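You operate a simulated robot arm through the tools that you are given. There is no shell and no other tool.

Carry out the task below with a simulated two-armed robot. There is one attempt and no reset: what you move stays moved.

## Task
Make a short coffee with the red capsule and serve it on the black saucer.
Fine: switch on, wait for the green lamp; lever shut and hands clear of the spout while it runs; machine off after; cup by its handle.

Only the result counts: the job must be done as asked and must still hold three seconds after the hand-in. Knocking over, shifting, dropping, spilling or breaking anything else fails it.

## Robot
Two 6-joint arms with fingered hands on one trunk that stands fixed in place. Base frame: the origin is at the foot of the trunk, x ahead of it, y to its left, z up. Readings come in m, degrees, newtons and seconds.
The left shoulder is at [0.02, 0.157, 0.829], the right one opposite. With the tool pointing down near the work surface each hand reaches from about 0.1 to 0.82 m from the base axis, measured 20 degrees to its own side. Payload 4.1 kg a hand.
The tool frame of a hand sits at the grasp point between the pads (the TCP): z along the fingers, y along the line on which they close. The tips reach 0.033 m beyond it. The gripper opens to 0.112 m. The gripper's body begins 0.039 m behind the TCP. The gripper is a hand of 4 fingers: y runs from the thumb to the fingers, the wrist lies at [-0.016, -0.118, -0.2] in the tool frame.
Orientation is that of the tool frame in the base frame, as a unit quaternion [w, x, y, z]. With the fingers straight down and the wrist toward the robot, the tool's x, y and z point along [0, 1, 0], [1, 0, 0] and [0, 0, -1] of the base frame.

## Interface
- The arms move only by the tool servo_tool. It takes "left_rows", "right_rows" or both (then of equal length, played together; a hand with none holds still); each is a list of rows, each an object of numbers (a shift or turn left out is 0): "x", "y", "z": the shift along the tool's x, y, z in mm; "rx", "ry", "rz": the turn, a rotation vector about the tool's x, y, z in degrees. In form: [{"x": .., "y": .., "z": .., "rx": .., "ry": .., "rz": ..}, ...]. A call has 1 to 20 rows; each row shifts and turns the commanded pose from where the row before left it, along the tool's axes as they then stand. A row lasts 0.2 s, in which the tool goes at most 0.05 m and 8.6 degrees; a call with a longer step from one row to the next is refused whole. A pose out of reach is approached as far as the arm can. The call stops where the force on the tool passes 90 N (or 10 N more than at its start, if that is more) or the arm is blocked; 0.2 s more then pass. In this call time passes only in rows, and 0.2 s behind the last. It gives the time, the measured TCP pose, the force on the tool (base axes), the opening and the grip force at its end, in the units of the frame above (readings bear some noise), with the torque about the TCP (base axes, N m) and any sound that the robot's microphone picked up.
- Cameras (640 x 400 px; columns grow to the right, rows downward): "scene" is now at [0.0631, -0.0092, 1.4773]; the picture's right is [-0.09, -1.00, 0.00], its down [-0.42, 0.04, -0.91] and it looks along [0.90, -0.08, -0.42] (base axes); focal length 256 px, centre (320, 200). "left" rides on the left gripper at [-0.066, -0.089, -0.13] in its tool frame; the picture's right is [-0.79, -0.29, 0.54], its down [0.55, -0.71, 0.44] and it looks along [0.26, 0.64, 0.72] (tool axes); focal length 247 px, centre (320, 200). "right" rides on the right gripper at [0.066, -0.089, -0.13] in its tool frame; the picture's right is [-0.79, 0.29, -0.54], its down [-0.55, -0.71, 0.44] and it looks along [-0.26, 0.64, 0.72] (tool axes); focal length 247 px, centre (320, 200). There is no depth. A picture from a camera that has moved, and an enlarged one, comes with that camera's place and axes in the base frame and with its lens.
- grab_frame(camera): a new picture of that camera. The clock stands still meanwhile.
- curl_fingers(index, middle, ring, thumb_bend, thumb_turn, hand): sets how far each is bent, from 0 (flat) to 100 (curled in); at 30 the hand is open as for a grip, at 70 the pads meet at the TCP. One left out holds its place. A second passes; each finger stops where it meets its share of the squeeze, and holds until it gets a number again. It is the only way to open and close the hand. It gives what a move gives, with no picture; readings hold the bend of each and the force on the fingers (four entries, about 0 where the hand has none), thumb and palm. thumb_turn goes from beside the hand (0) to across from the fingers (100), as for a grip.
- pan_tilt(pan, tilt): turns the head with the scene camera to pan (to the left, within 86 degrees either way) and tilt (down, from -29 to 69), counted from straight ahead of the robot. It gives what a move gives.
- inspect(camera, box): a new picture of the part [left, top, right, bottom] of that camera's present view, enlarged. The clock stands still meanwhile.
- finish_job(): hands the job in; it is judged then, once.

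Nothing tells you positions but the pictures and the camera data. Unless the task says otherwise, let go and move clear before handing in.

The tools are called after "Call:" as name(argument=value, ...) on one line, values as JSON. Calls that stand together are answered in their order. servo_tool: Moves the arms, as the interface text tells. Its arguments: {"type":"object","properties":{"left_rows":{"type":"array","items":{"type":"object","properties":{"x":{"type":"number"},"y":{"type":"number"},"z":{"type":"number"},"rx":{"type":"number"},"ry":{"type":"number"},"rz":{"type":"number"}}}},"right_rows":{"type":"array","items":{"type":"object","properties":{"x":{"type":"number"},"y":{"type":"number"},"z":{"type":"number"},"rx":{"type":"number"},"ry":{"type":"number"},"rz":{"type":"number"}}}}},"required":[]} The other tools are called the same way: curl_fingers (index, middle, ring, thumb_bend, thumb_turn, hand) moves the fingers one by one; pan_tilt (pan, tilt) turns the head that bears the scene camera; grab_frame (camera) takes a picture; inspect (camera, box) takes an enlarged picture of a part of a camera's view; finish_job () hands the job in.

At the start:

```text
clock: 0.0
left_position: [0.3007, 0.1134, 1.3823]
left_tcp_rot: [-0.001, 0.746, 0.666, 0.0]
left_wrist_force: [-0.2, -0.7, -0.1]
left_torque: [0.01, 0.01, 0.02]
left_opening: 0.1116
left_finger_force: 0.1
left_shape: jaw
left_bend: [30.0, 30.0, 30.0, 30.0, 98.0]
left_finger forces: [0.1, 0.0, 0.0, 0.0, 0.0, 0.0]
right_position: [0.3347, -0.2045, 1.381]
right_tcp_rot: [0.0, 0.745, 0.667, 0.0]
right_wrist_force: [0.6, 0.0, 0.0]
right_torque: [-0.03, -0.03, 0.03]
right_opening: 0.1114
right_finger_force: 0.0
right_shape: jaw
right_bend: [30.0, 30.0, 30.0, 30.0, 98.0]
right_finger forces: [0.1, 0.0, 0.0, 0.0, 0.0, 0.0]
head pan, tilt: [-5.0, 25.1]
```

scene: 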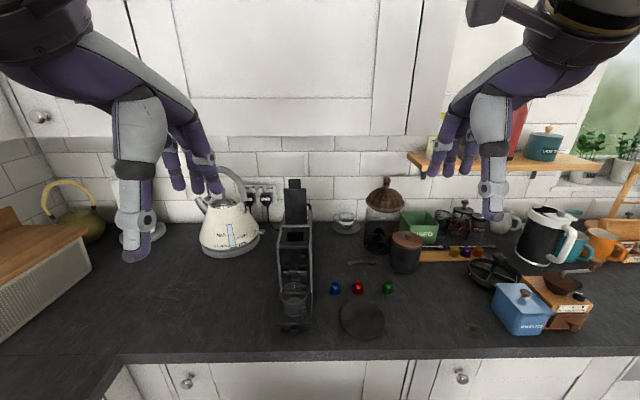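
right: 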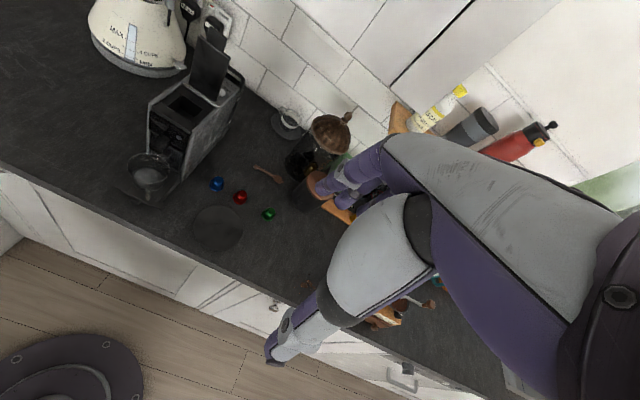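
left: 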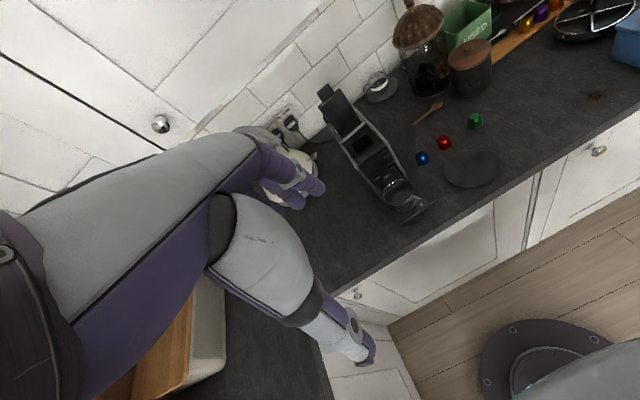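

I see a coffee machine in the centre with its lever raised, three capsules (blue, red, green) and a black saucer to its right. I'll look closer before moving.

Call:
inspect(camera="scene", box=[240, 160, 400, 260])

Call:
inspect(camera="scene", box=[250, 250, 410, 350])

Call:
inspect(camera="right", box=[100, 20, 300, 145])

Call:
inspect(camera="right", box=[100, 120, 300, 245])

Call:
inspect(camera="left", box=[300, 80, 500, 205])

```text
4.00 times, centred on (320, 210) of scene
camera zoom: at [0.0631, -0.0092, 1.4773], right [-0.09, -1.0, 0.0], down [-0.42, 0.04, -0.91], along [0.9, -0.08, -0.42], focal length 1022 px, centre (320, 160)
```

zoom: 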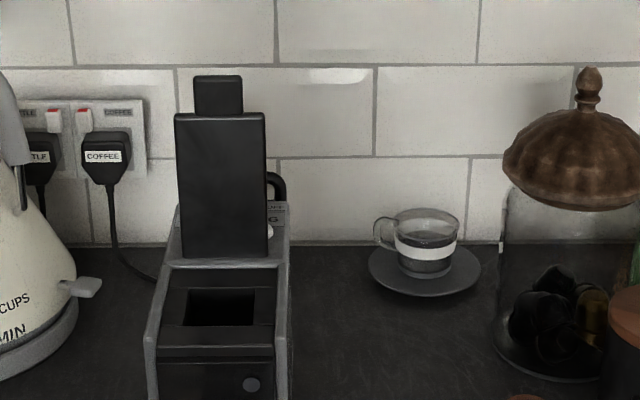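

```text
4.00 times, centred on (330, 300) of scene
camera zoom: at [0.0631, -0.0092, 1.4773], right [-0.09, -1.0, 0.0], down [-0.42, 0.04, -0.91], along [0.9, -0.08, -0.42], focal length 1022 px, centre (280, -200)
```

zoom: 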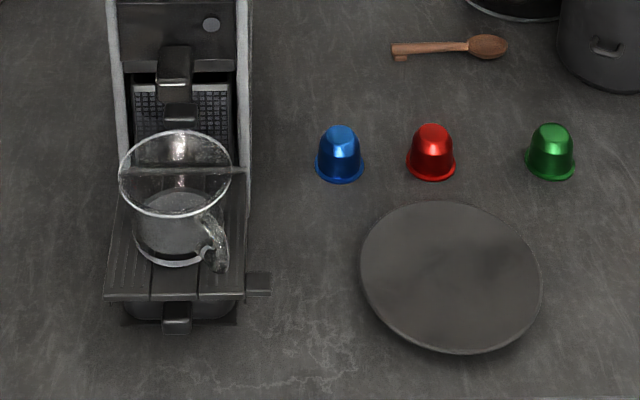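

```text
3.20 times, centred on (200, 82) of right
camera zoom: at [0.2524, -0.1306, 1.5116], right [0.2, -0.82, 0.54], down [-0.77, -0.47, -0.44], along [0.61, -0.33, -0.72], focal length 790 px, centre (704, 576)
```

zoom: 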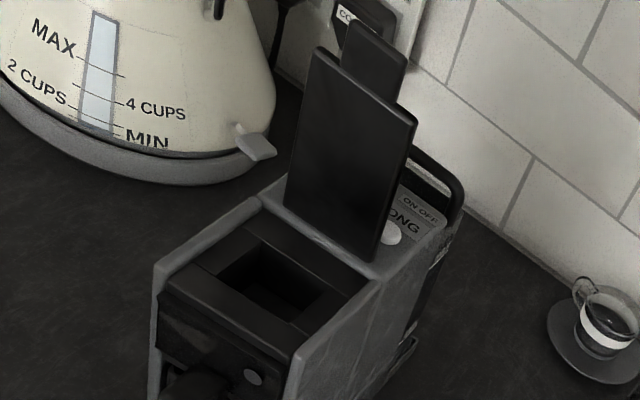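

```text
3.20 times, centred on (200, 182) of right
camera zoom: at [0.2524, -0.1306, 1.5116], right [0.2, -0.82, 0.54], down [-0.77, -0.47, -0.44], along [0.61, -0.33, -0.72], focal length 790 px, centre (704, 256)
```

zoom: 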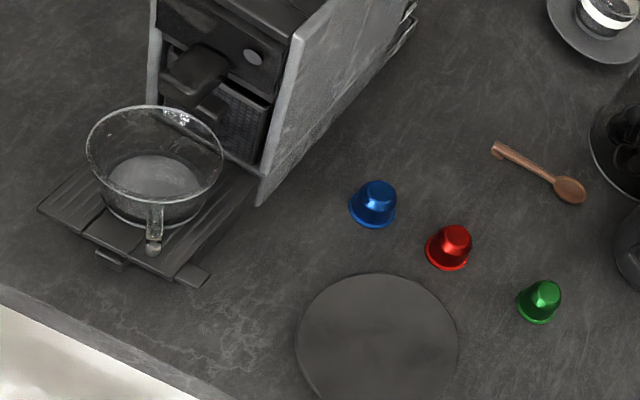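

```text
3.20 times, centred on (400, 142) of left
camera zoom: at [0.205, 0.0569, 1.5118], right [-0.37, -0.76, -0.54], down [-0.64, 0.63, -0.44], along [0.67, 0.19, -0.72], focal length 790 px, centre (64, 384)
```

zoom: 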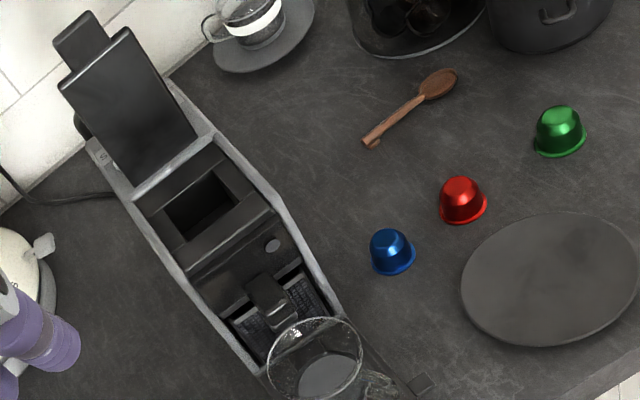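

The machine's lever is up and its button panel sits behind it. A glass cup is on the tray and the capsules stand near (0.65, -0.18). I'm zooming in on the panel, slot, lamp and sockets.

Call:
inspect(camera="right", box=[205, 60, 255, 91])

Call:
inspect(camera="scene", box=[270, 175, 330, 212])

Call:
inspect(camera="scene", box=[240, 180, 280, 205])

Call:
inspect(camera="left", box=[330, 110, 410, 160])

Call:
inspect(camera="scene", box=[260, 250, 340, 335])

```text
12.80 times, centred on (230, 76) of right
camera zoom: at [0.2524, -0.1306, 1.5116], right [0.2, -0.82, 0.54], down [-0.77, -0.47, -0.44], along [0.61, -0.33, -0.72], focal length 3161 px, centre (1472, 1794)
```

zoom: 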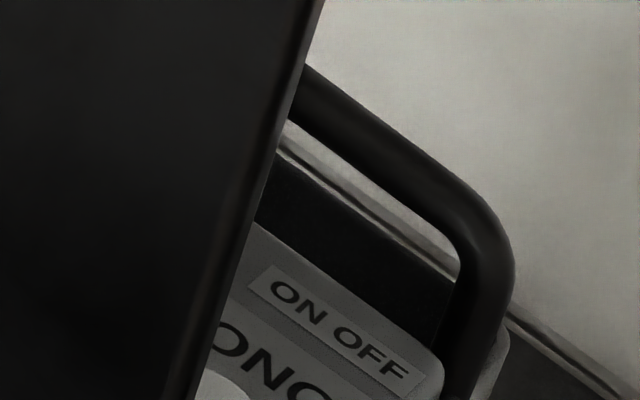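

```text
10.67 times, centred on (300, 194) of scene
camera zoom: at [0.0631, -0.0092, 1.4773], right [-0.09, -1.0, 0.0], down [-0.42, 0.04, -0.91], along [0.9, -0.08, -0.42], focal length 2726 px, centre (533, 269)
```

zoom: 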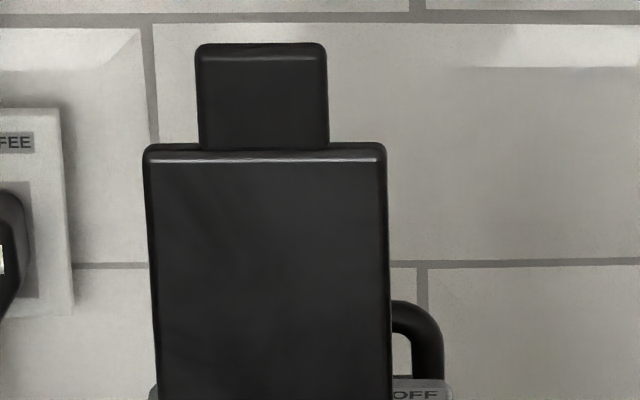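

```text
16.00 times, centred on (260, 192) of scene
camera zoom: at [0.0631, -0.0092, 1.4773], right [-0.09, -1.0, 0.0], down [-0.42, 0.04, -0.91], along [0.9, -0.08, -0.42], focal length 4089 px, centre (1280, 320)
```

zoom: 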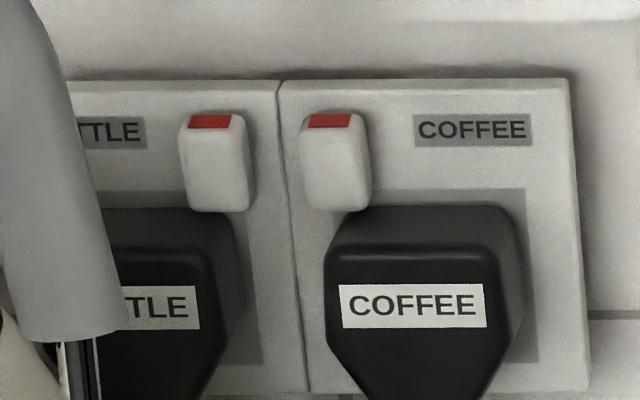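

```text
8.00 times, centred on (370, 135) of left
camera zoom: at [0.205, 0.0569, 1.5118], right [-0.37, -0.76, -0.54], down [-0.64, 0.63, -0.44], along [0.67, 0.19, -0.72], focal length 1976 px, centre (-80, 720)
```

zoom: 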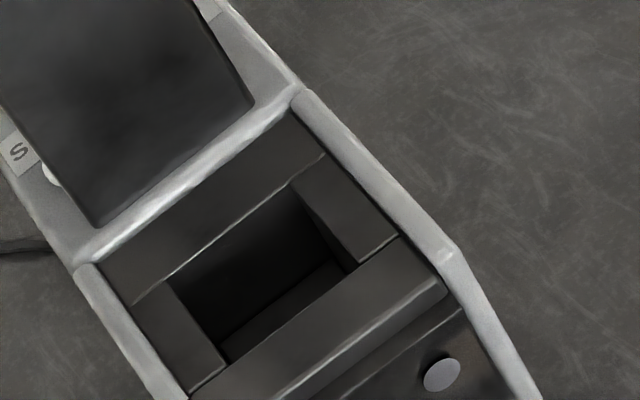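

```text
4.71 times, centred on (300, 292) of scene
camera zoom: at [0.0631, -0.0092, 1.4773], right [-0.09, -1.0, 0.0], down [-0.42, 0.04, -0.91], along [0.9, -0.08, -0.42], focal length 1203 px, centre (414, -235)
```

zoom: 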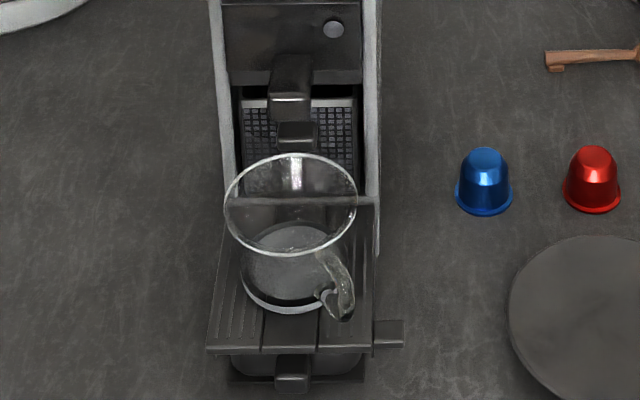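

The wall sockets look on, SHORT is on the left of the panel, LONG on the right, and ON OFF behind the lever. The slot is at about (0.66, 0.01, 1.08) and the counter at z≈0.87. I'll yaw the right hand and move it forward above the red capsule for a closer look.

Call:
servo_tool(right_rows=[{"rz": -6.5}, {"rz": -6.5}, {"rz": -6.5}, {"rz": -6.5}, {"rz": -6.5}, {"rz": -6.5}])

Call:
curl_fingers(hand="right", index=46, middle=46, ring=46, thumb_bend=46, thumb_turn=100)

```text
clock: 1.4
left_position: [0.3008, 0.1126, 1.3799]
left_tcp_rot: [0.0, 0.745, 0.667, 0.0]
left_wrist_force: [0.7, 0.8, -0.2]
left_torque: [0.0, 0.0, 0.0]
left_opening: 0.1115
left_finger_force: 0.0
left_shape: jaw
left_bend: [30.0, 30.0, 30.0, 30.0, 98.0]
left_finger forces: [0.0, 0.0, 0.0, 0.1, 0.0, 0.0]
right_position: [0.3361, -0.2066, 1.3814]
right_tcp_rot: [0.0, 0.478, 0.878, 0.0]
right_wrist_force: [-0.7, -0.8, -0.9]
right_torque: [-0.01, -0.01, -0.03]
right_opening: 0.1115
right_finger_force: 0.0
right_shape: jaw
right_bend: [30.0, 30.0, 30.0, 30.0, 98.0]
right_finger forces: [0.1, 0.0, 0.0, 0.1, 0.0, 0.0]
head pan, tilt: [-5.0, 25.1]
```

```text
clock: 2.4
left_position: [0.3008, 0.1117, 1.3807]
left_tcp_rot: [0.0, 0.745, 0.667, 0.0]
left_wrist_force: [-0.1, -0.1, -0.6]
left_torque: [-0.05, 0.02, 0.03]
left_opening: 0.1112
left_finger_force: 0.0
left_shape: jaw
left_bend: [30.0, 30.0, 30.0, 30.0, 98.0]
left_finger forces: [0.1, 0.1, 0.0, 0.0, 0.0, 0.1]
right_position: [0.3344, -0.205, 1.382]
right_tcp_rot: [0.0, 0.479, 0.878, -0.001]
right_wrist_force: [-0.1, 0.1, -0.3]
right_torque: [-0.02, -0.03, -0.02]
right_opening: 0.0695
right_finger_force: 0.1
right_shape: fingers
right_bend: [46.0, 46.0, 46.0, 46.0, 99.0]
right_finger forces: [0.0, 0.0, 0.0, 0.0, 0.0, 0.0]
head pan, tilt: [-5.0, 25.1]
```

The right hand is yawed with fingers partly closed. Next I move it above the red capsule at about z=1.15.

Call:
servo_tool(right_rows=[{"x": -15.3, "y": 28.2, "z": 23}, {"x": -15.3, "y": 28.2, "z": 23}, {"x": -15.3, "y": 28.2, "z": 23}, {"x": -15.3, "y": 28.2, "z": 23}, {"x": -15.3, "y": 28.2, "z": 23}, {"x": -15.3, "y": 28.2, "z": 23}, {"x": -15.3, "y": 28.2, "z": 23}, {"x": -15.3, "y": 28.2, "z": 23}, {"x": -15.3, "y": 28.2, "z": 23}, {"x": -15.3, "y": 28.2, "z": 23}])

Call:
grab_frame(camera="right")

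Call:
grab_frame(camera="scene")

```text
clock: 4.6
left_position: [0.2994, 0.112, 1.3812]
left_tcp_rot: [0.001, 0.745, 0.667, 0.001]
left_wrist_force: [-2.5, -1.2, 0.7]
left_torque: [0.03, -0.14, 0.03]
left_opening: 0.1117
left_finger_force: 0.1
left_shape: jaw
left_bend: [30.0, 30.0, 30.0, 30.0, 98.0]
left_finger forces: [0.1, 0.0, 0.0, 0.1, 0.0, 0.0]
right_position: [0.6547, -0.1858, 1.1506]
right_tcp_rot: [0.001, 0.481, 0.877, 0.0]
right_wrist_force: [-1.8, -1.5, 1.0]
right_torque: [-0.01, -0.13, -0.04]
right_opening: 0.0691
right_finger_force: 0.2
right_shape: fingers
right_bend: [46.0, 46.0, 46.0, 46.0, 99.0]
right_finger forces: [0.0, 0.0, 0.0, 0.1, 0.0, 0.0]
head pan, tilt: [-5.0, 25.1]
```

```text
taken
camera right: at [0.5432, -0.1788, 1.2806], right [0.67, -0.51, 0.54], down [-0.3, -0.85, -0.44], along [0.68, 0.13, -0.72], focal length 247 px, centre (320, 200)
```

right: 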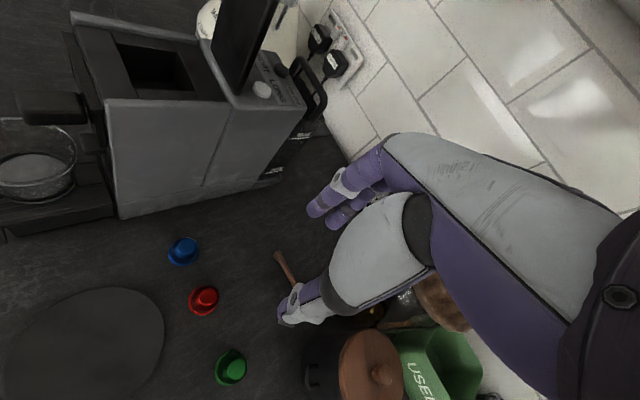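

```text
taken
```

scene: 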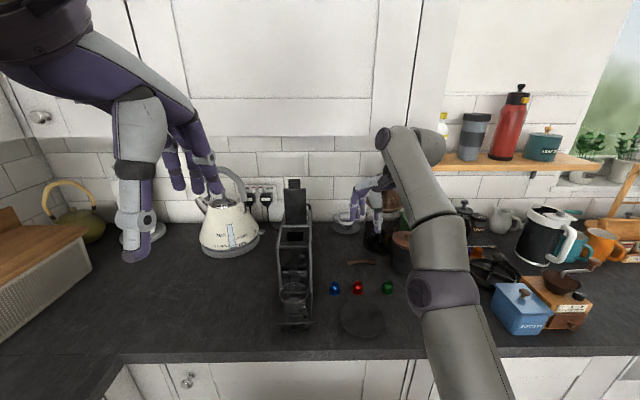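

Using all views together, the counter comes out at z≈0.905 and the red capsule at about (0.622, -0.173). I'll zoom in for precision on the capsules, slot and panel.

Call:
inspect(camera="right", box=[140, 220, 300, 320])

Call:
inspect(camera="right", box=[200, 30, 360, 130])

Call:
inspect(camera="right", box=[60, 0, 220, 100])

Call:
inspect(camera="right", box=[0, 80, 160, 240])

Call:
inspect(camera="scene", box=[330, 170, 410, 220])

```text
4.00 times, centred on (220, 270) of right
camera zoom: at [0.5432, -0.1788, 1.2806], right [0.67, -0.51, 0.54], down [-0.3, -0.85, -0.44], along [0.68, 0.13, -0.72], focal length 988 px, centre (720, -80)
```

zoom: 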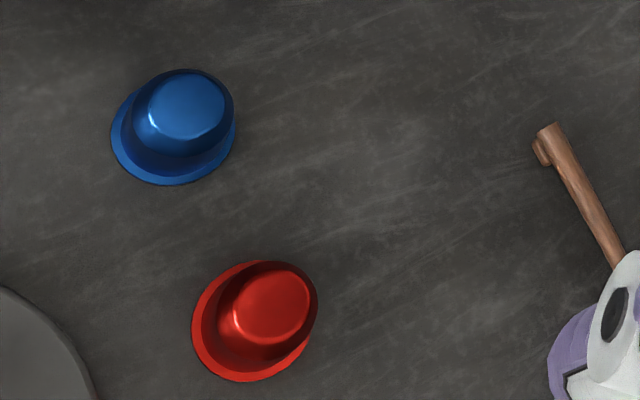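

```text
4.00 times, centred on (280, 80) of right
camera zoom: at [0.5432, -0.1788, 1.2806], right [0.67, -0.51, 0.54], down [-0.3, -0.85, -0.44], along [0.68, 0.13, -0.72], focal length 988 px, centre (480, 680)
```

zoom: 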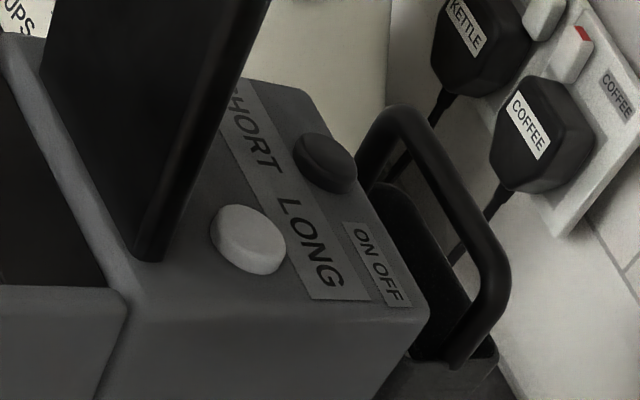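

```text
4.00 times, centred on (140, 50) of right
camera zoom: at [0.5432, -0.1788, 1.2806], right [0.67, -0.51, 0.54], down [-0.3, -0.85, -0.44], along [0.68, 0.13, -0.72], focal length 988 px, centre (1040, 800)
```

zoom: 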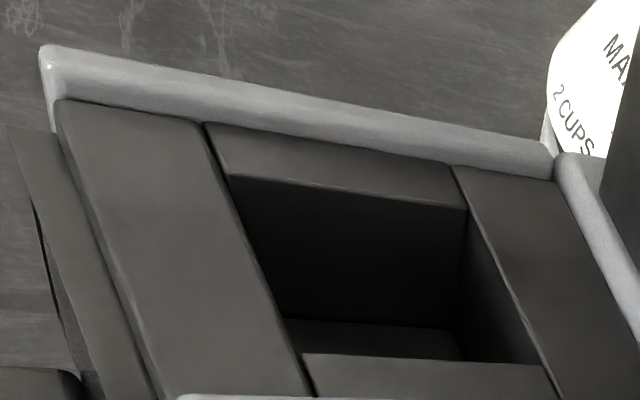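

```text
2.50 times, centred on (80, 160) of right
camera zoom: at [0.5432, -0.1788, 1.2806], right [0.67, -0.51, 0.54], down [-0.3, -0.85, -0.44], along [0.68, 0.13, -0.72], focal length 617 px, centre (920, 300)
```

zoom: 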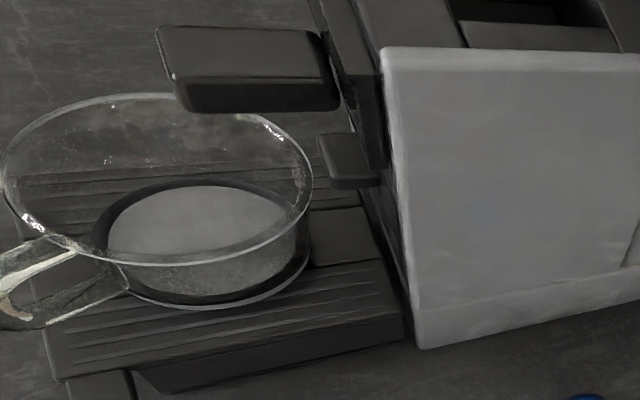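

```text
8.00 times, centred on (370, 195) of scene
camera zoom: at [0.0613, -0.0097, 1.4774], right [-0.09, -1.0, 0.0], down [-0.42, 0.04, -0.91], along [0.9, -0.08, -0.42], focal length 2045 px, centre (-80, 240)
```

zoom: 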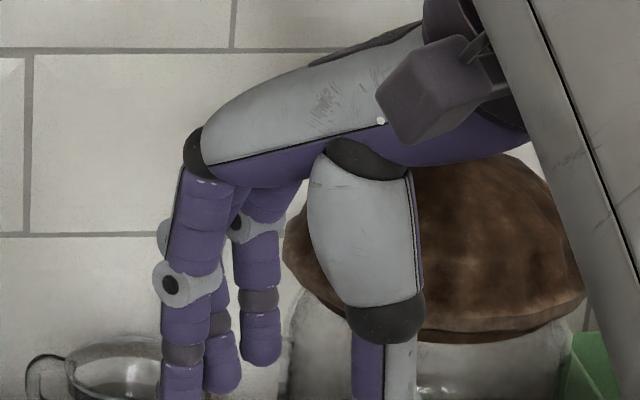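

The capsules, slot and panel are clear: SHORT left, LONG right, ON OFF near the wall. I need to know where the spout is relative to the cup, so I'm zooming there.

Call:
inspect(camera="right", box=[30, 80, 110, 130])

Call:
inspect(camera="right", box=[60, 120, 124, 160])

Call:
inspect(camera="scene", box=[270, 255, 326, 290])

Call:
inspect(camera="left", box=[360, 140, 440, 220])

```text
8.00 times, centred on (70, 105) of right
camera zoom: at [0.5432, -0.1788, 1.2806], right [0.67, -0.51, 0.54], down [-0.3, -0.85, -0.44], along [0.68, 0.13, -0.72], focal length 1976 px, centre (2320, 960)
```

zoom: 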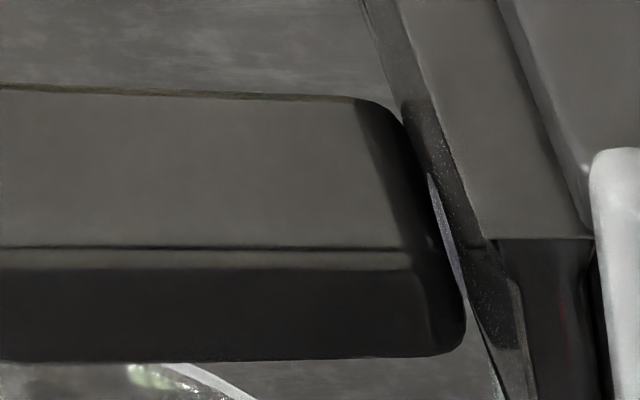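

```text
10.00 times, centred on (92, 140) of right
camera zoom: at [0.5432, -0.1788, 1.2806], right [0.67, -0.51, 0.54], down [-0.3, -0.85, -0.44], along [0.68, 0.13, -0.72], focal length 2470 px, centre (2600, 800)
```

zoom: 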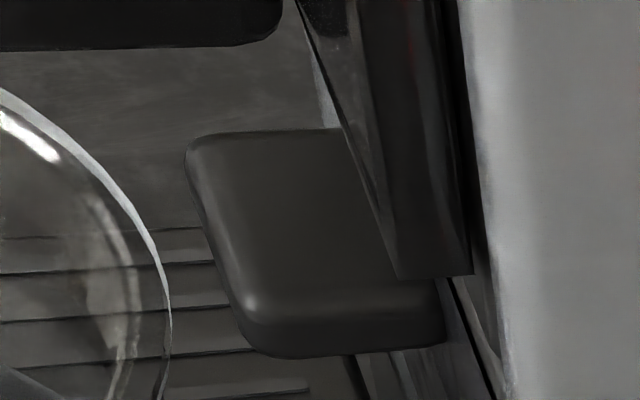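

```text
11.43 times, centred on (298, 272) of scene
camera zoom: at [0.0613, -0.0097, 1.4774], right [-0.09, -1.0, 0.0], down [-0.42, 0.04, -0.91], along [0.9, -0.08, -0.42], focal length 2921 px, centre (571, -629)
```

zoom: 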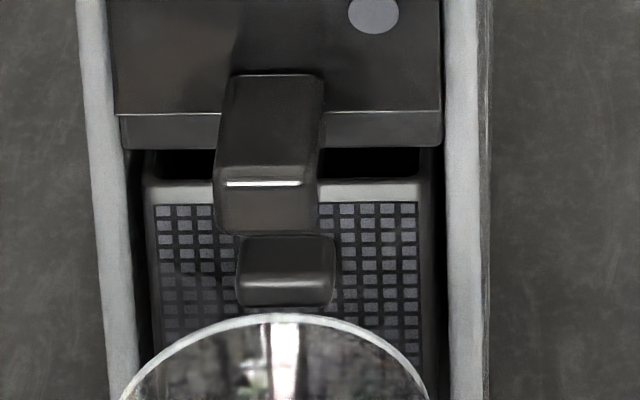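

```text
5.00 times, centred on (400, 180) of left
camera zoom: at [0.2031, 0.0563, 1.5121], right [-0.37, -0.76, -0.54], down [-0.64, 0.63, -0.44], along [0.67, 0.18, -0.72], focal length 1235 px, centre (-80, 300)
```

zoom: 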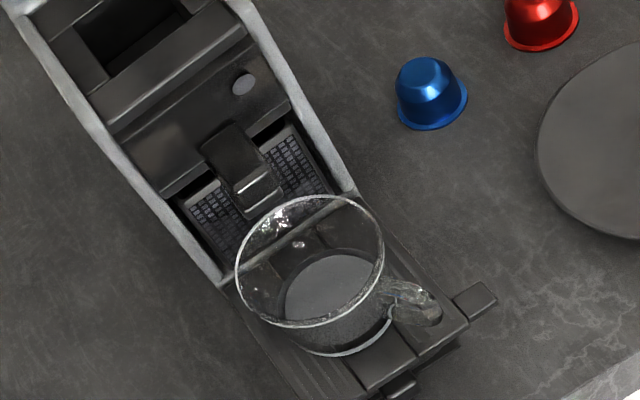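

The cup is under the spout and the red capsule is at about (0.621, -0.1715), with little room to the saucer. I'll yaw the hand so the fingers close along y, between the blue and green capsules.

Call:
servo_tool(right_rows=[{"rz": -8.2}, {"rz": -8.2}, {"rz": -8.2}, {"rz": -8.2}, {"rz": -8.2}, {"rz": -8.2}, {"rz": -8.2}])

Call:
grab_frame(camera="right")

Call:
grab_frame(camera="scene")

```text
clock: 6.2
left_position: [0.3017, 0.1127, 1.3811]
left_tcp_rot: [0.0, 0.746, 0.666, 0.0]
left_wrist_force: [0.7, -0.1, -1.0]
left_torque: [-0.03, 0.06, 0.0]
left_opening: 0.1117
left_finger_force: 0.0
left_shape: jaw
left_bend: [30.0, 30.0, 30.0, 30.0, 98.0]
left_finger forces: [0.1, 0.0, 0.0, 0.0, 0.1, 0.0]
right_position: [0.5684, -0.2013, 1.1265]
right_tcp_rot: [-0.008, 0.088, 0.996, -0.002]
right_wrist_force: [0.1, 0.3, -0.3]
right_torque: [-0.03, 0.07, 0.04]
right_opening: 0.0692
right_finger_force: 0.0
right_shape: fingers
right_bend: [46.0, 46.0, 46.0, 46.0, 100.0]
right_finger forces: [0.0, 0.0, 0.0, 0.1, 0.1, 0.0]
right hand out of reach, approached as far as the arm can: row 1, 2, 3, 4, 5, 6, 7
head pan, tilt: [-5.0, 25.1]
```

```text
taken
camera right: at [0.49, -0.278, 1.2582], right [0.84, 0.14, 0.52], down [0.41, -0.8, -0.44], along [0.36, 0.59, -0.73], focal length 247 px, centre (320, 200)
```

right: 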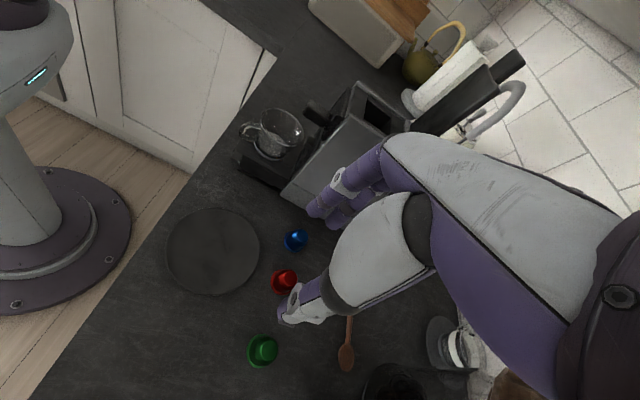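

```text
taken
```

scene: 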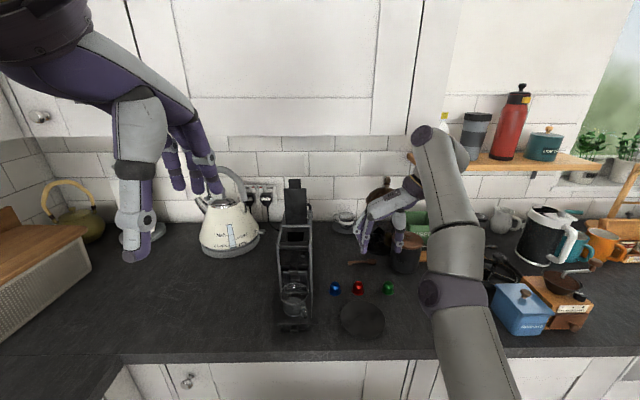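

The hand reached its limit at that height. I lower it a little to get back within reach and see what pose results.

Call:
servo_tool(right_rows=[{"z": 25}, {"z": 25}, {"z": 25}, {"z": 10}])

Call:
curl_fingers(hand="right", index=50, middle=50, ring=50, thumb_bend=50)

Call:
grab_frame(camera="right")

Call:
inspect(camera="scene", box=[310, 200, 470, 300])

```text
clock: 7.2
left_position: [0.3003, 0.1121, 1.3805]
left_tcp_rot: [0.001, 0.745, 0.667, 0.0]
left_wrist_force: [0.4, 1.0, 1.6]
left_torque: [0.02, 0.0, 0.02]
left_opening: 0.1116
left_finger_force: 0.0
left_shape: jaw
left_bend: [30.0, 30.0, 30.0, 30.0, 98.0]
left_finger forces: [0.1, 0.0, 0.0, 0.0, 0.0, 0.1]
right_position: [0.5756, -0.2448, 1.1036]
right_tcp_rot: [-0.002, 0.092, 0.996, -0.001]
right_wrist_force: [-0.3, 0.1, 0.7]
right_torque: [0.01, 0.03, 0.0]
right_opening: 0.069
right_finger_force: 0.0
right_shape: fingers
right_bend: [46.0, 46.0, 46.0, 46.0, 100.0]
right_finger forces: [0.0, 0.0, 0.0, 0.1, 0.1, 0.0]
right hand out of reach, approached as far as the arm can: row 1, 2, 3, 4
head pan, tilt: [-5.0, 25.1]
```

```text
clock: 8.2
left_position: [0.3008, 0.1115, 1.382]
left_tcp_rot: [-0.001, 0.745, 0.667, 0.0]
left_wrist_force: [-0.5, -0.2, -0.3]
left_torque: [-0.01, 0.01, -0.02]
left_opening: 0.1118
left_finger_force: 0.1
left_shape: jaw
left_bend: [30.0, 30.0, 30.0, 30.0, 98.0]
left_finger forces: [0.0, 0.1, 0.0, 0.0, 0.0, 0.0]
right_position: [0.5743, -0.246, 1.1035]
right_tcp_rot: [-0.002, 0.093, 0.996, 0.0]
right_wrist_force: [0.0, 0.8, 0.7]
right_torque: [0.0, -0.01, -0.02]
right_opening: 0.0581
right_finger_force: 0.0
right_shape: fingers
right_bend: [50.0, 50.0, 50.0, 50.0, 100.0]
right_finger forces: [0.1, 0.0, 0.0, 0.0, 0.1, 0.1]
head pan, tilt: [-5.0, 25.1]
```

```text
taken
camera right: at [0.4939, -0.3217, 1.2345], right [0.83, 0.14, 0.53], down [0.41, -0.8, -0.44], along [0.37, 0.58, -0.72], focal length 247 px, centre (320, 200)
```

right: 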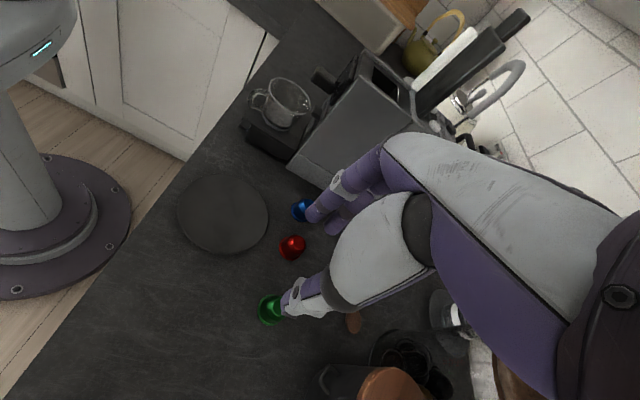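

```text
4.00 times, centred on (390, 250) of scene
camera zoom: at [0.0631, -0.0092, 1.4773], right [-0.09, -1.0, 0.0], down [-0.42, 0.04, -0.91], along [0.9, -0.08, -0.42], focal length 1022 px, centre (40, 0)
```

zoom: 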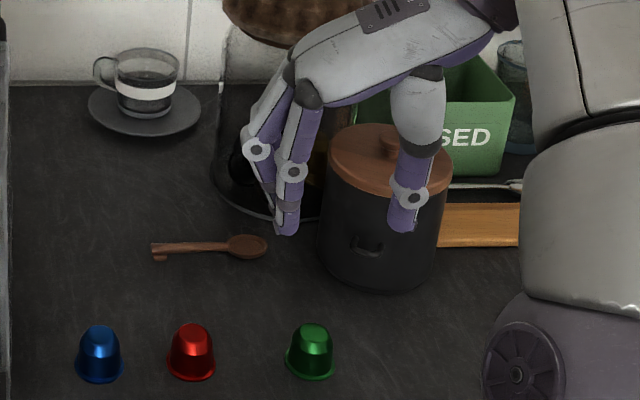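

The fingers and thumb straddle an area right of the red capsule. I'm testing how shifts are applied from this pose, moving mainly toward +y and down.

Call:
servo_tool(right_rows=[{"y": 20, "z": 20}, {"y": 20, "z": 20}, {"y": 20, "z": 10}])

```text
clock: 9.0
left_position: [0.3005, 0.1127, 1.3817]
left_tcp_rot: [-0.001, 0.745, 0.667, 0.0]
left_wrist_force: [-0.3, -0.1, 0.0]
left_torque: [-0.04, -0.01, 0.04]
left_opening: 0.1119
left_finger_force: 0.1
left_shape: jaw
left_bend: [30.0, 30.0, 30.0, 30.0, 98.0]
left_finger forces: [0.0, 0.0, 0.0, 0.0, 0.0, 0.0]
right_position: [0.588, -0.1863, 1.0534]
right_tcp_rot: [0.0, 0.095, 0.995, -0.001]
right_wrist_force: [-0.2, 0.7, -0.3]
right_torque: [0.0, 0.0, 0.02]
right_opening: 0.0581
right_finger_force: 0.0
right_shape: fingers
right_bend: [50.0, 50.0, 50.0, 50.0, 100.0]
right_finger forces: [0.1, 0.1, 0.0, 0.0, 0.1, 0.0]
head pan, tilt: [-5.0, 25.1]
```

Shifts now follow as commanded. I move over the red capsule at z≈1.0 and check alignment.

Call:
servo_tool(right_rows=[{"x": -15, "y": 10, "z": 20}, {"x": -15, "y": 9, "z": 20}, {"z": 13}])

Call:
inspect(camera="scene", box=[310, 230, 420, 300])

Call:
grab_frame(camera="right")

Call:
grab_frame(camera="left")

```text
clock: 9.8
left_position: [0.3003, 0.1117, 1.3823]
left_tcp_rot: [0.001, 0.745, 0.667, 0.0]
left_wrist_force: [-0.3, 0.8, -0.8]
left_torque: [0.03, -0.01, 0.04]
left_opening: 0.1119
left_finger_force: 0.1
left_shape: jaw
left_bend: [30.0, 30.0, 30.0, 30.0, 98.0]
left_finger forces: [0.0, 0.0, 0.0, 0.0, 0.0, 0.0]
right_position: [0.618, -0.1729, 0.999]
right_tcp_rot: [0.0, 0.095, 0.995, 0.0]
right_wrist_force: [0.1, -0.2, 0.8]
right_torque: [-0.04, -0.02, 0.04]
right_opening: 0.0581
right_finger_force: 0.1
right_shape: fingers
right_bend: [50.0, 50.0, 50.0, 50.0, 100.0]
right_finger forces: [0.1, 0.0, 0.0, 0.0, 0.0, 0.0]
head pan, tilt: [-5.0, 25.1]
```

```text
5.71 times, centred on (365, 265) of scene
camera zoom: at [0.0629, -0.0092, 1.4773], right [-0.09, -1.0, 0.0], down [-0.42, 0.04, -0.91], along [0.9, -0.08, -0.42], focal length 1460 px, centre (63, -171)
```

zoom: 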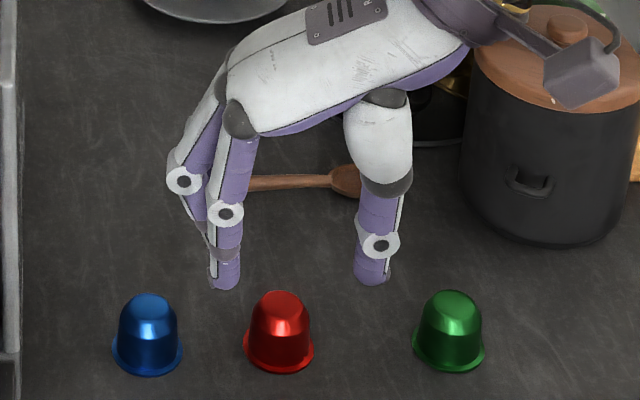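

```text
taken
camera right: at [0.5358, -0.2488, 1.1287], right [0.83, 0.13, 0.54], down [0.41, -0.8, -0.44], along [0.38, 0.58, -0.72], focal length 247 px, centre (320, 200)
```

right: 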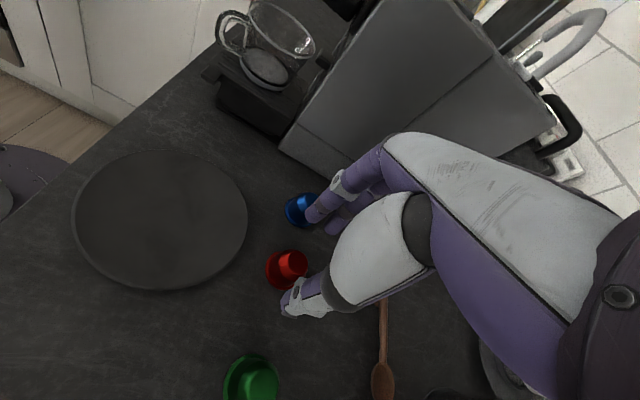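

```text
taken
camera left: at [0.2049, 0.0569, 1.5118], right [-0.37, -0.76, -0.54], down [-0.64, 0.63, -0.44], along [0.67, 0.19, -0.72], focal length 247 px, centre (320, 200)
```

left: 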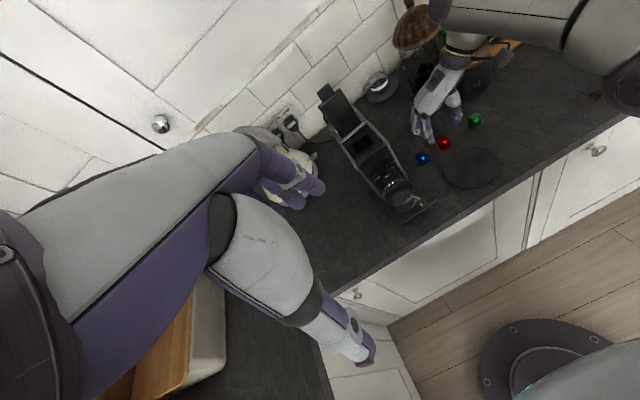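

The capsule lies under the hand, a few mm toward +y. I tighten the opening slightly, correct the offset and descend to just above the counter.

Call:
curl_fingers(hand="right", index=52, middle=52, ring=52, thumb_bend=52)

Call:
servo_tool(right_rows=[{"x": -2, "y": 3, "z": 10}, {"z": 12}, {"z": 8}, {"z": 6}])

Call:
inspect(camera="scene", box=[310, 240, 420, 310])

Call:
inspect(camera="right", box=[220, 150, 380, 250])

Call:
inspect(camera="left", box=[400, 100, 480, 180])

```text
clock: 10.8
left_position: [0.3012, 0.1113, 1.3814]
left_tcp_rot: [0.0, 0.745, 0.667, 0.0]
left_wrist_force: [-0.7, 0.5, 0.3]
left_torque: [0.01, -0.03, 0.02]
left_opening: 0.1119
left_finger_force: 0.0
left_shape: jaw
left_bend: [30.0, 30.0, 30.0, 30.0, 98.0]
left_finger forces: [0.0, 0.1, 0.1, 0.0, 0.1, 0.1]
right_position: [0.6179, -0.1743, 0.998]
right_tcp_rot: [0.0, 0.095, 0.996, -0.001]
right_wrist_force: [0.7, -0.2, 0.0]
right_torque: [-0.01, 0.0, -0.01]
right_opening: 0.0526
right_finger_force: 0.0
right_shape: fingers
right_bend: [52.0, 52.0, 52.0, 52.0, 100.0]
right_finger forces: [0.1, 0.0, 0.0, 0.1, 0.0, 0.0]
head pan, tilt: [-5.0, 25.1]
```

```text
clock: 11.8
left_position: [0.3008, 0.1127, 1.3821]
left_tcp_rot: [0.0, 0.745, 0.667, 0.0]
left_wrist_force: [0.3, -0.5, -0.3]
left_torque: [0.0, -0.02, -0.03]
left_opening: 0.1117
left_finger_force: 0.0
left_shape: jaw
left_bend: [30.0, 30.0, 30.0, 30.0, 98.0]
left_finger forces: [0.1, 0.0, 0.0, 0.1, 0.0, 0.0]
right_position: [0.62, -0.1709, 0.9625]
right_tcp_rot: [0.0, 0.095, 0.995, 0.001]
right_wrist_force: [0.4, 0.4, -0.4]
right_torque: [0.04, 0.04, 0.02]
right_opening: 0.0526
right_finger_force: 0.0
right_shape: fingers
right_bend: [52.0, 52.0, 52.0, 52.0, 100.0]
right_finger forces: [0.0, 0.0, 0.0, 0.0, 0.0, 0.0]
head pan, tilt: [-5.0, 25.1]
```

```text
5.71 times, centred on (365, 275) of scene
camera zoom: at [0.063, -0.0092, 1.4773], right [-0.09, -1.0, 0.0], down [-0.42, 0.04, -0.91], along [0.9, -0.08, -0.42], focal length 1460 px, centre (63, -229)
```

zoom: 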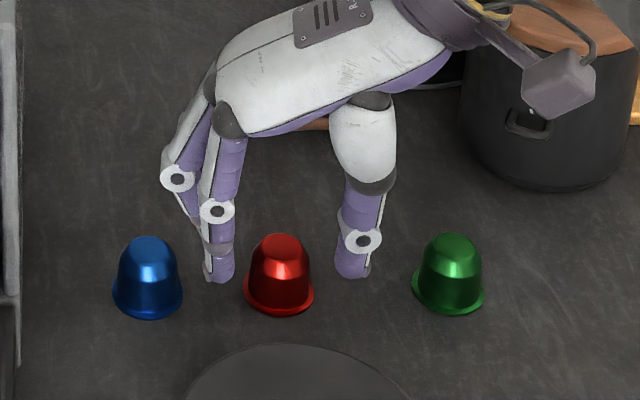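

```text
4.00 times, centred on (300, 200) of right
camera zoom: at [0.5385, -0.2458, 1.0933], right [0.83, 0.13, 0.54], down [0.41, -0.8, -0.44], along [0.37, 0.58, -0.72], focal length 988 px, centre (400, 200)
```

zoom: 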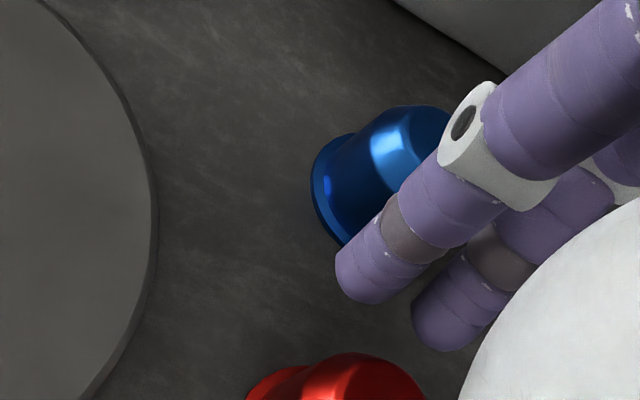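

```text
5.00 times, centred on (440, 140) of left
camera zoom: at [0.205, 0.0569, 1.5118], right [-0.37, -0.76, -0.54], down [-0.64, 0.63, -0.44], along [0.67, 0.19, -0.72], focal length 1235 px, centre (-280, 500)
```

zoom: 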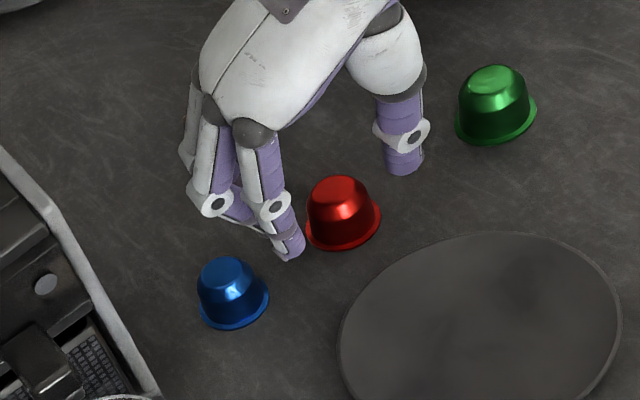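

Fingers straddle the red capsule with clearance on both sides. I lower another 12 mm and close gently.

Call:
servo_tool(right_rows=[{"z": 6}, {"z": 6}])

Call:
inspect(camera="scene", box=[310, 240, 420, 310])

Call:
inspect(camera="left", box=[400, 100, 480, 180])

```text
clock: 12.4
left_position: [0.3009, 0.112, 1.3819]
left_tcp_rot: [0.0, 0.745, 0.667, 0.001]
left_wrist_force: [-0.7, -0.2, 0.6]
left_torque: [0.0, 0.01, -0.01]
left_opening: 0.1114
left_finger_force: 0.0
left_shape: jaw
left_bend: [30.0, 30.0, 30.0, 30.0, 98.0]
left_finger forces: [0.1, 0.1, 0.0, 0.0, 0.0, 0.0]
right_position: [0.6208, -0.1704, 0.9511]
right_tcp_rot: [0.001, 0.095, 0.996, 0.0]
right_wrist_force: [0.4, 0.0, -0.2]
right_torque: [-0.02, 0.0, 0.0]
right_opening: 0.0526
right_finger_force: 0.1
right_shape: fingers
right_bend: [52.0, 52.0, 52.0, 52.0, 100.0]
right_finger forces: [0.0, 0.1, 0.0, 0.0, 0.0, 0.0]
head pan, tilt: [-5.0, 25.1]
```

```text
5.71 times, centred on (365, 275) of scene
camera zoom: at [0.063, -0.0092, 1.4773], right [-0.09, -1.0, 0.0], down [-0.42, 0.04, -0.91], along [0.9, -0.08, -0.42], focal length 1460 px, centre (63, -229)
```

zoom: 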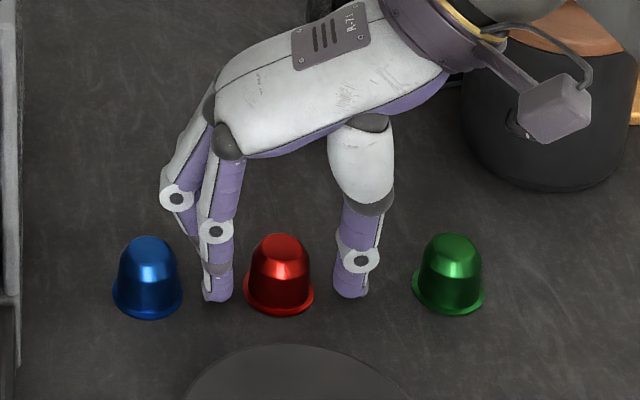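

```text
5.00 times, centred on (440, 140) of left
camera zoom: at [0.205, 0.0569, 1.5118], right [-0.37, -0.76, -0.54], down [-0.64, 0.63, -0.44], along [0.67, 0.19, -0.72], focal length 1235 px, centre (-280, 500)
```

zoom: 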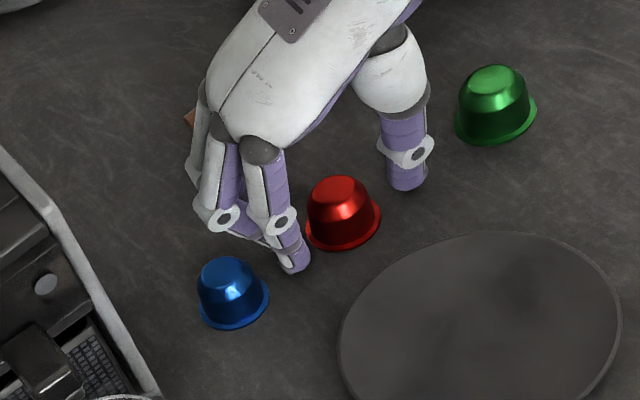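

The tips sit around the capsule base, centred. Closing now.

Call:
curl_fingers(hand="right", index=62, middle=62, ring=62, thumb_bend=62)

Call:
inspect(camera="scene", box=[310, 240, 420, 310])

Call:
inspect(camera="left", box=[400, 100, 480, 180])

```text
clock: 13.4
left_position: [0.3013, 0.1119, 1.3811]
left_tcp_rot: [0.0, 0.745, 0.667, 0.0]
left_wrist_force: [0.3, 0.3, 0.0]
left_torque: [0.03, 0.04, 0.02]
left_opening: 0.1118
left_finger_force: 0.0
left_shape: jaw
left_bend: [30.0, 30.0, 30.0, 30.0, 98.0]
left_finger forces: [0.0, 0.0, 0.0, 0.0, 0.0, 0.0]
right_position: [0.6192, -0.17, 0.9511]
right_tcp_rot: [0.0, 0.095, 0.995, 0.0]
right_wrist_force: [-1.0, -0.3, -0.4]
right_torque: [-0.01, -0.02, -0.02]
right_opening: 0.0299
right_finger_force: 1.8
right_shape: fingers
right_bend: [60.0, 60.0, 62.0, 60.0, 100.0]
right_finger forces: [1.0, 1.6, 0.0, 0.0, 2.7, 0.0]
head pan, tilt: [-5.0, 25.1]
```

```text
5.71 times, centred on (365, 275) of scene
camera zoom: at [0.0631, -0.0092, 1.4773], right [-0.09, -1.0, 0.0], down [-0.42, 0.04, -0.91], along [0.9, -0.08, -0.42], focal length 1460 px, centre (63, -229)
```

zoom: 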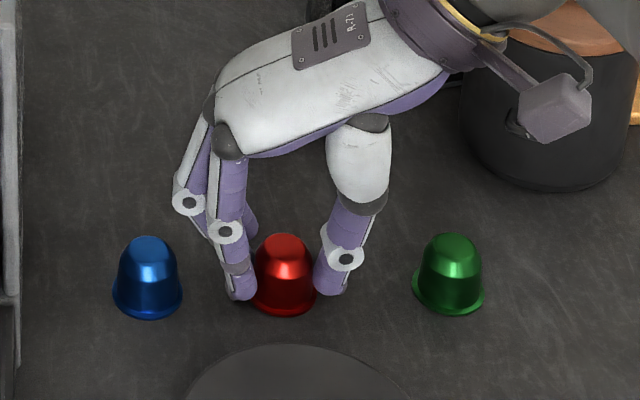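

```text
5.00 times, centred on (440, 140) of left
camera zoom: at [0.205, 0.0569, 1.5118], right [-0.37, -0.76, -0.54], down [-0.64, 0.63, -0.44], along [0.67, 0.19, -0.72], focal length 1235 px, centre (-280, 500)
```

zoom: 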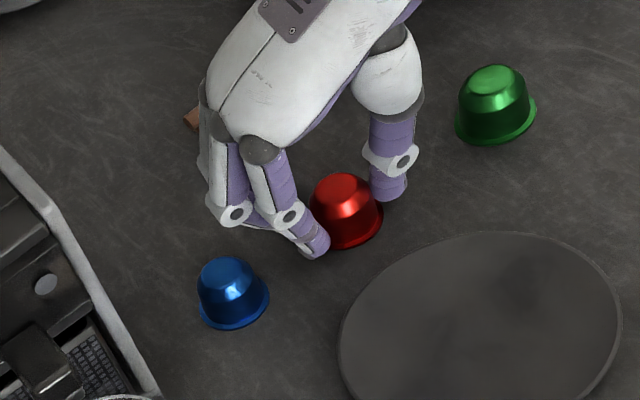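

The capsule is between thumb, index and middle finger with a light grip. I squeeze slightly more and lift a little.

Call:
curl_fingers(hand="right", index=66, middle=66, thumb_bend=66)

Call:
servo_tool(right_rows=[{"z": -10}, {"z": -15}, {"z": -20}])

Call:
inspect(camera="scene", box=[310, 220, 420, 290])

Call:
inspect(camera="left", box=[400, 80, 480, 160])

Call:
inspect(camera="right", box=[220, 180, 380, 280])

```text
clock: 14.4
left_position: [0.3003, 0.1133, 1.3815]
left_tcp_rot: [0.0, 0.745, 0.667, 0.0]
left_wrist_force: [0.6, 0.6, 0.0]
left_torque: [-0.02, -0.01, 0.0]
left_opening: 0.1117
left_finger_force: 0.0
left_shape: jaw
left_bend: [30.0, 30.0, 30.0, 30.0, 98.0]
left_finger forces: [0.0, 0.0, 0.0, 0.0, 0.0, 0.1]
right_position: [0.6205, -0.1693, 0.9502]
right_tcp_rot: [-0.001, 0.095, 0.995, -0.001]
right_wrist_force: [-1.0, 0.2, 0.8]
right_torque: [-0.01, 0.02, 0.0]
right_opening: 0.0282
right_finger_force: 6.6
right_shape: fingers
right_bend: [62.0, 62.0, 62.0, 60.0, 100.0]
right_finger forces: [2.6, 4.2, 0.0, 0.1, 6.6, 0.0]
head pan, tilt: [-5.0, 25.1]
```

```text
clock: 15.2
left_position: [0.3014, 0.112, 1.382]
left_tcp_rot: [0.0, 0.745, 0.667, -0.001]
left_wrist_force: [-0.1, 0.5, 0.3]
left_torque: [0.0, 0.03, -0.02]
left_opening: 0.1118
left_finger_force: 0.1
left_shape: jaw
left_bend: [30.0, 30.0, 30.0, 30.0, 98.0]
left_finger forces: [0.1, 0.0, 0.0, 0.0, 0.0, 0.0]
right_position: [0.6204, -0.172, 0.9957]
right_tcp_rot: [0.0, 0.094, 0.996, 0.0]
right_wrist_force: [0.4, -0.1, -0.1]
right_torque: [-0.05, 0.02, 0.01]
right_opening: 0.028
right_finger_force: 7.1
right_shape: fingers
right_bend: [62.0, 62.0, 62.0, 60.0, 100.0]
right_finger forces: [2.9, 3.8, 0.1, 0.0, 6.5, 0.0]
head pan, tilt: [-5.0, 25.1]
```

```text
5.71 times, centred on (365, 255) of scene
camera zoom: at [0.0631, -0.0092, 1.4773], right [-0.09, -1.0, 0.0], down [-0.42, 0.04, -0.91], along [0.9, -0.08, -0.42], focal length 1460 px, centre (63, -114)
```

zoom: 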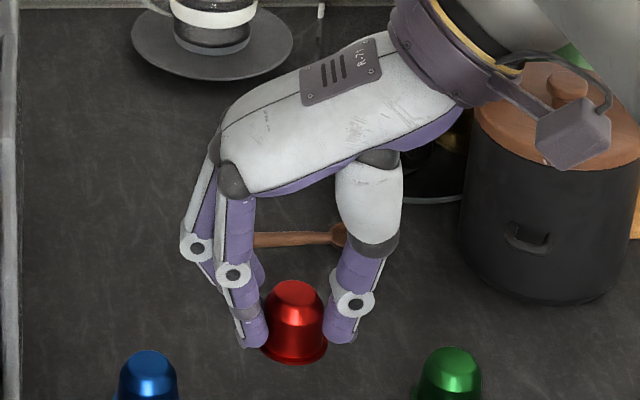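

```text
5.00 times, centred on (440, 120) of left
camera zoom: at [0.2051, 0.0568, 1.5118], right [-0.37, -0.76, -0.54], down [-0.64, 0.63, -0.44], along [0.67, 0.19, -0.72], focal length 1235 px, centre (-280, 600)
```

zoom: 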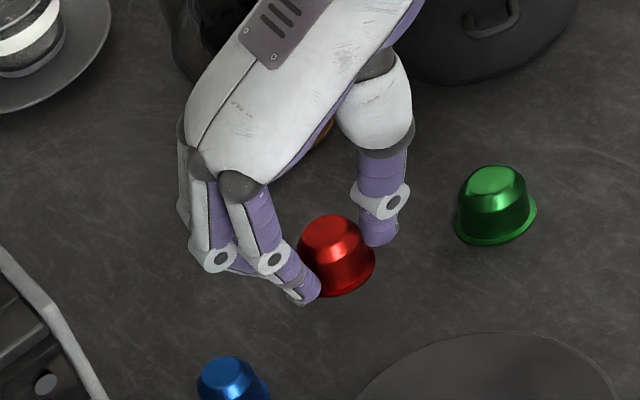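

```text
4.00 times, centred on (300, 230) of right
camera zoom: at [0.5371, -0.2465, 1.126], right [0.83, 0.13, 0.54], down [0.41, -0.8, -0.44], along [0.37, 0.58, -0.72], focal length 988 px, centre (400, 80)
```

zoom: 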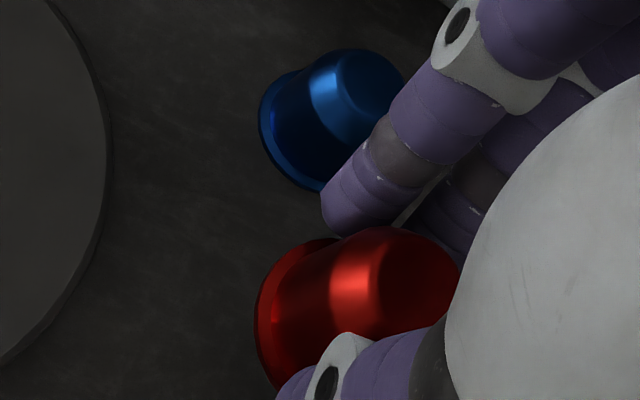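

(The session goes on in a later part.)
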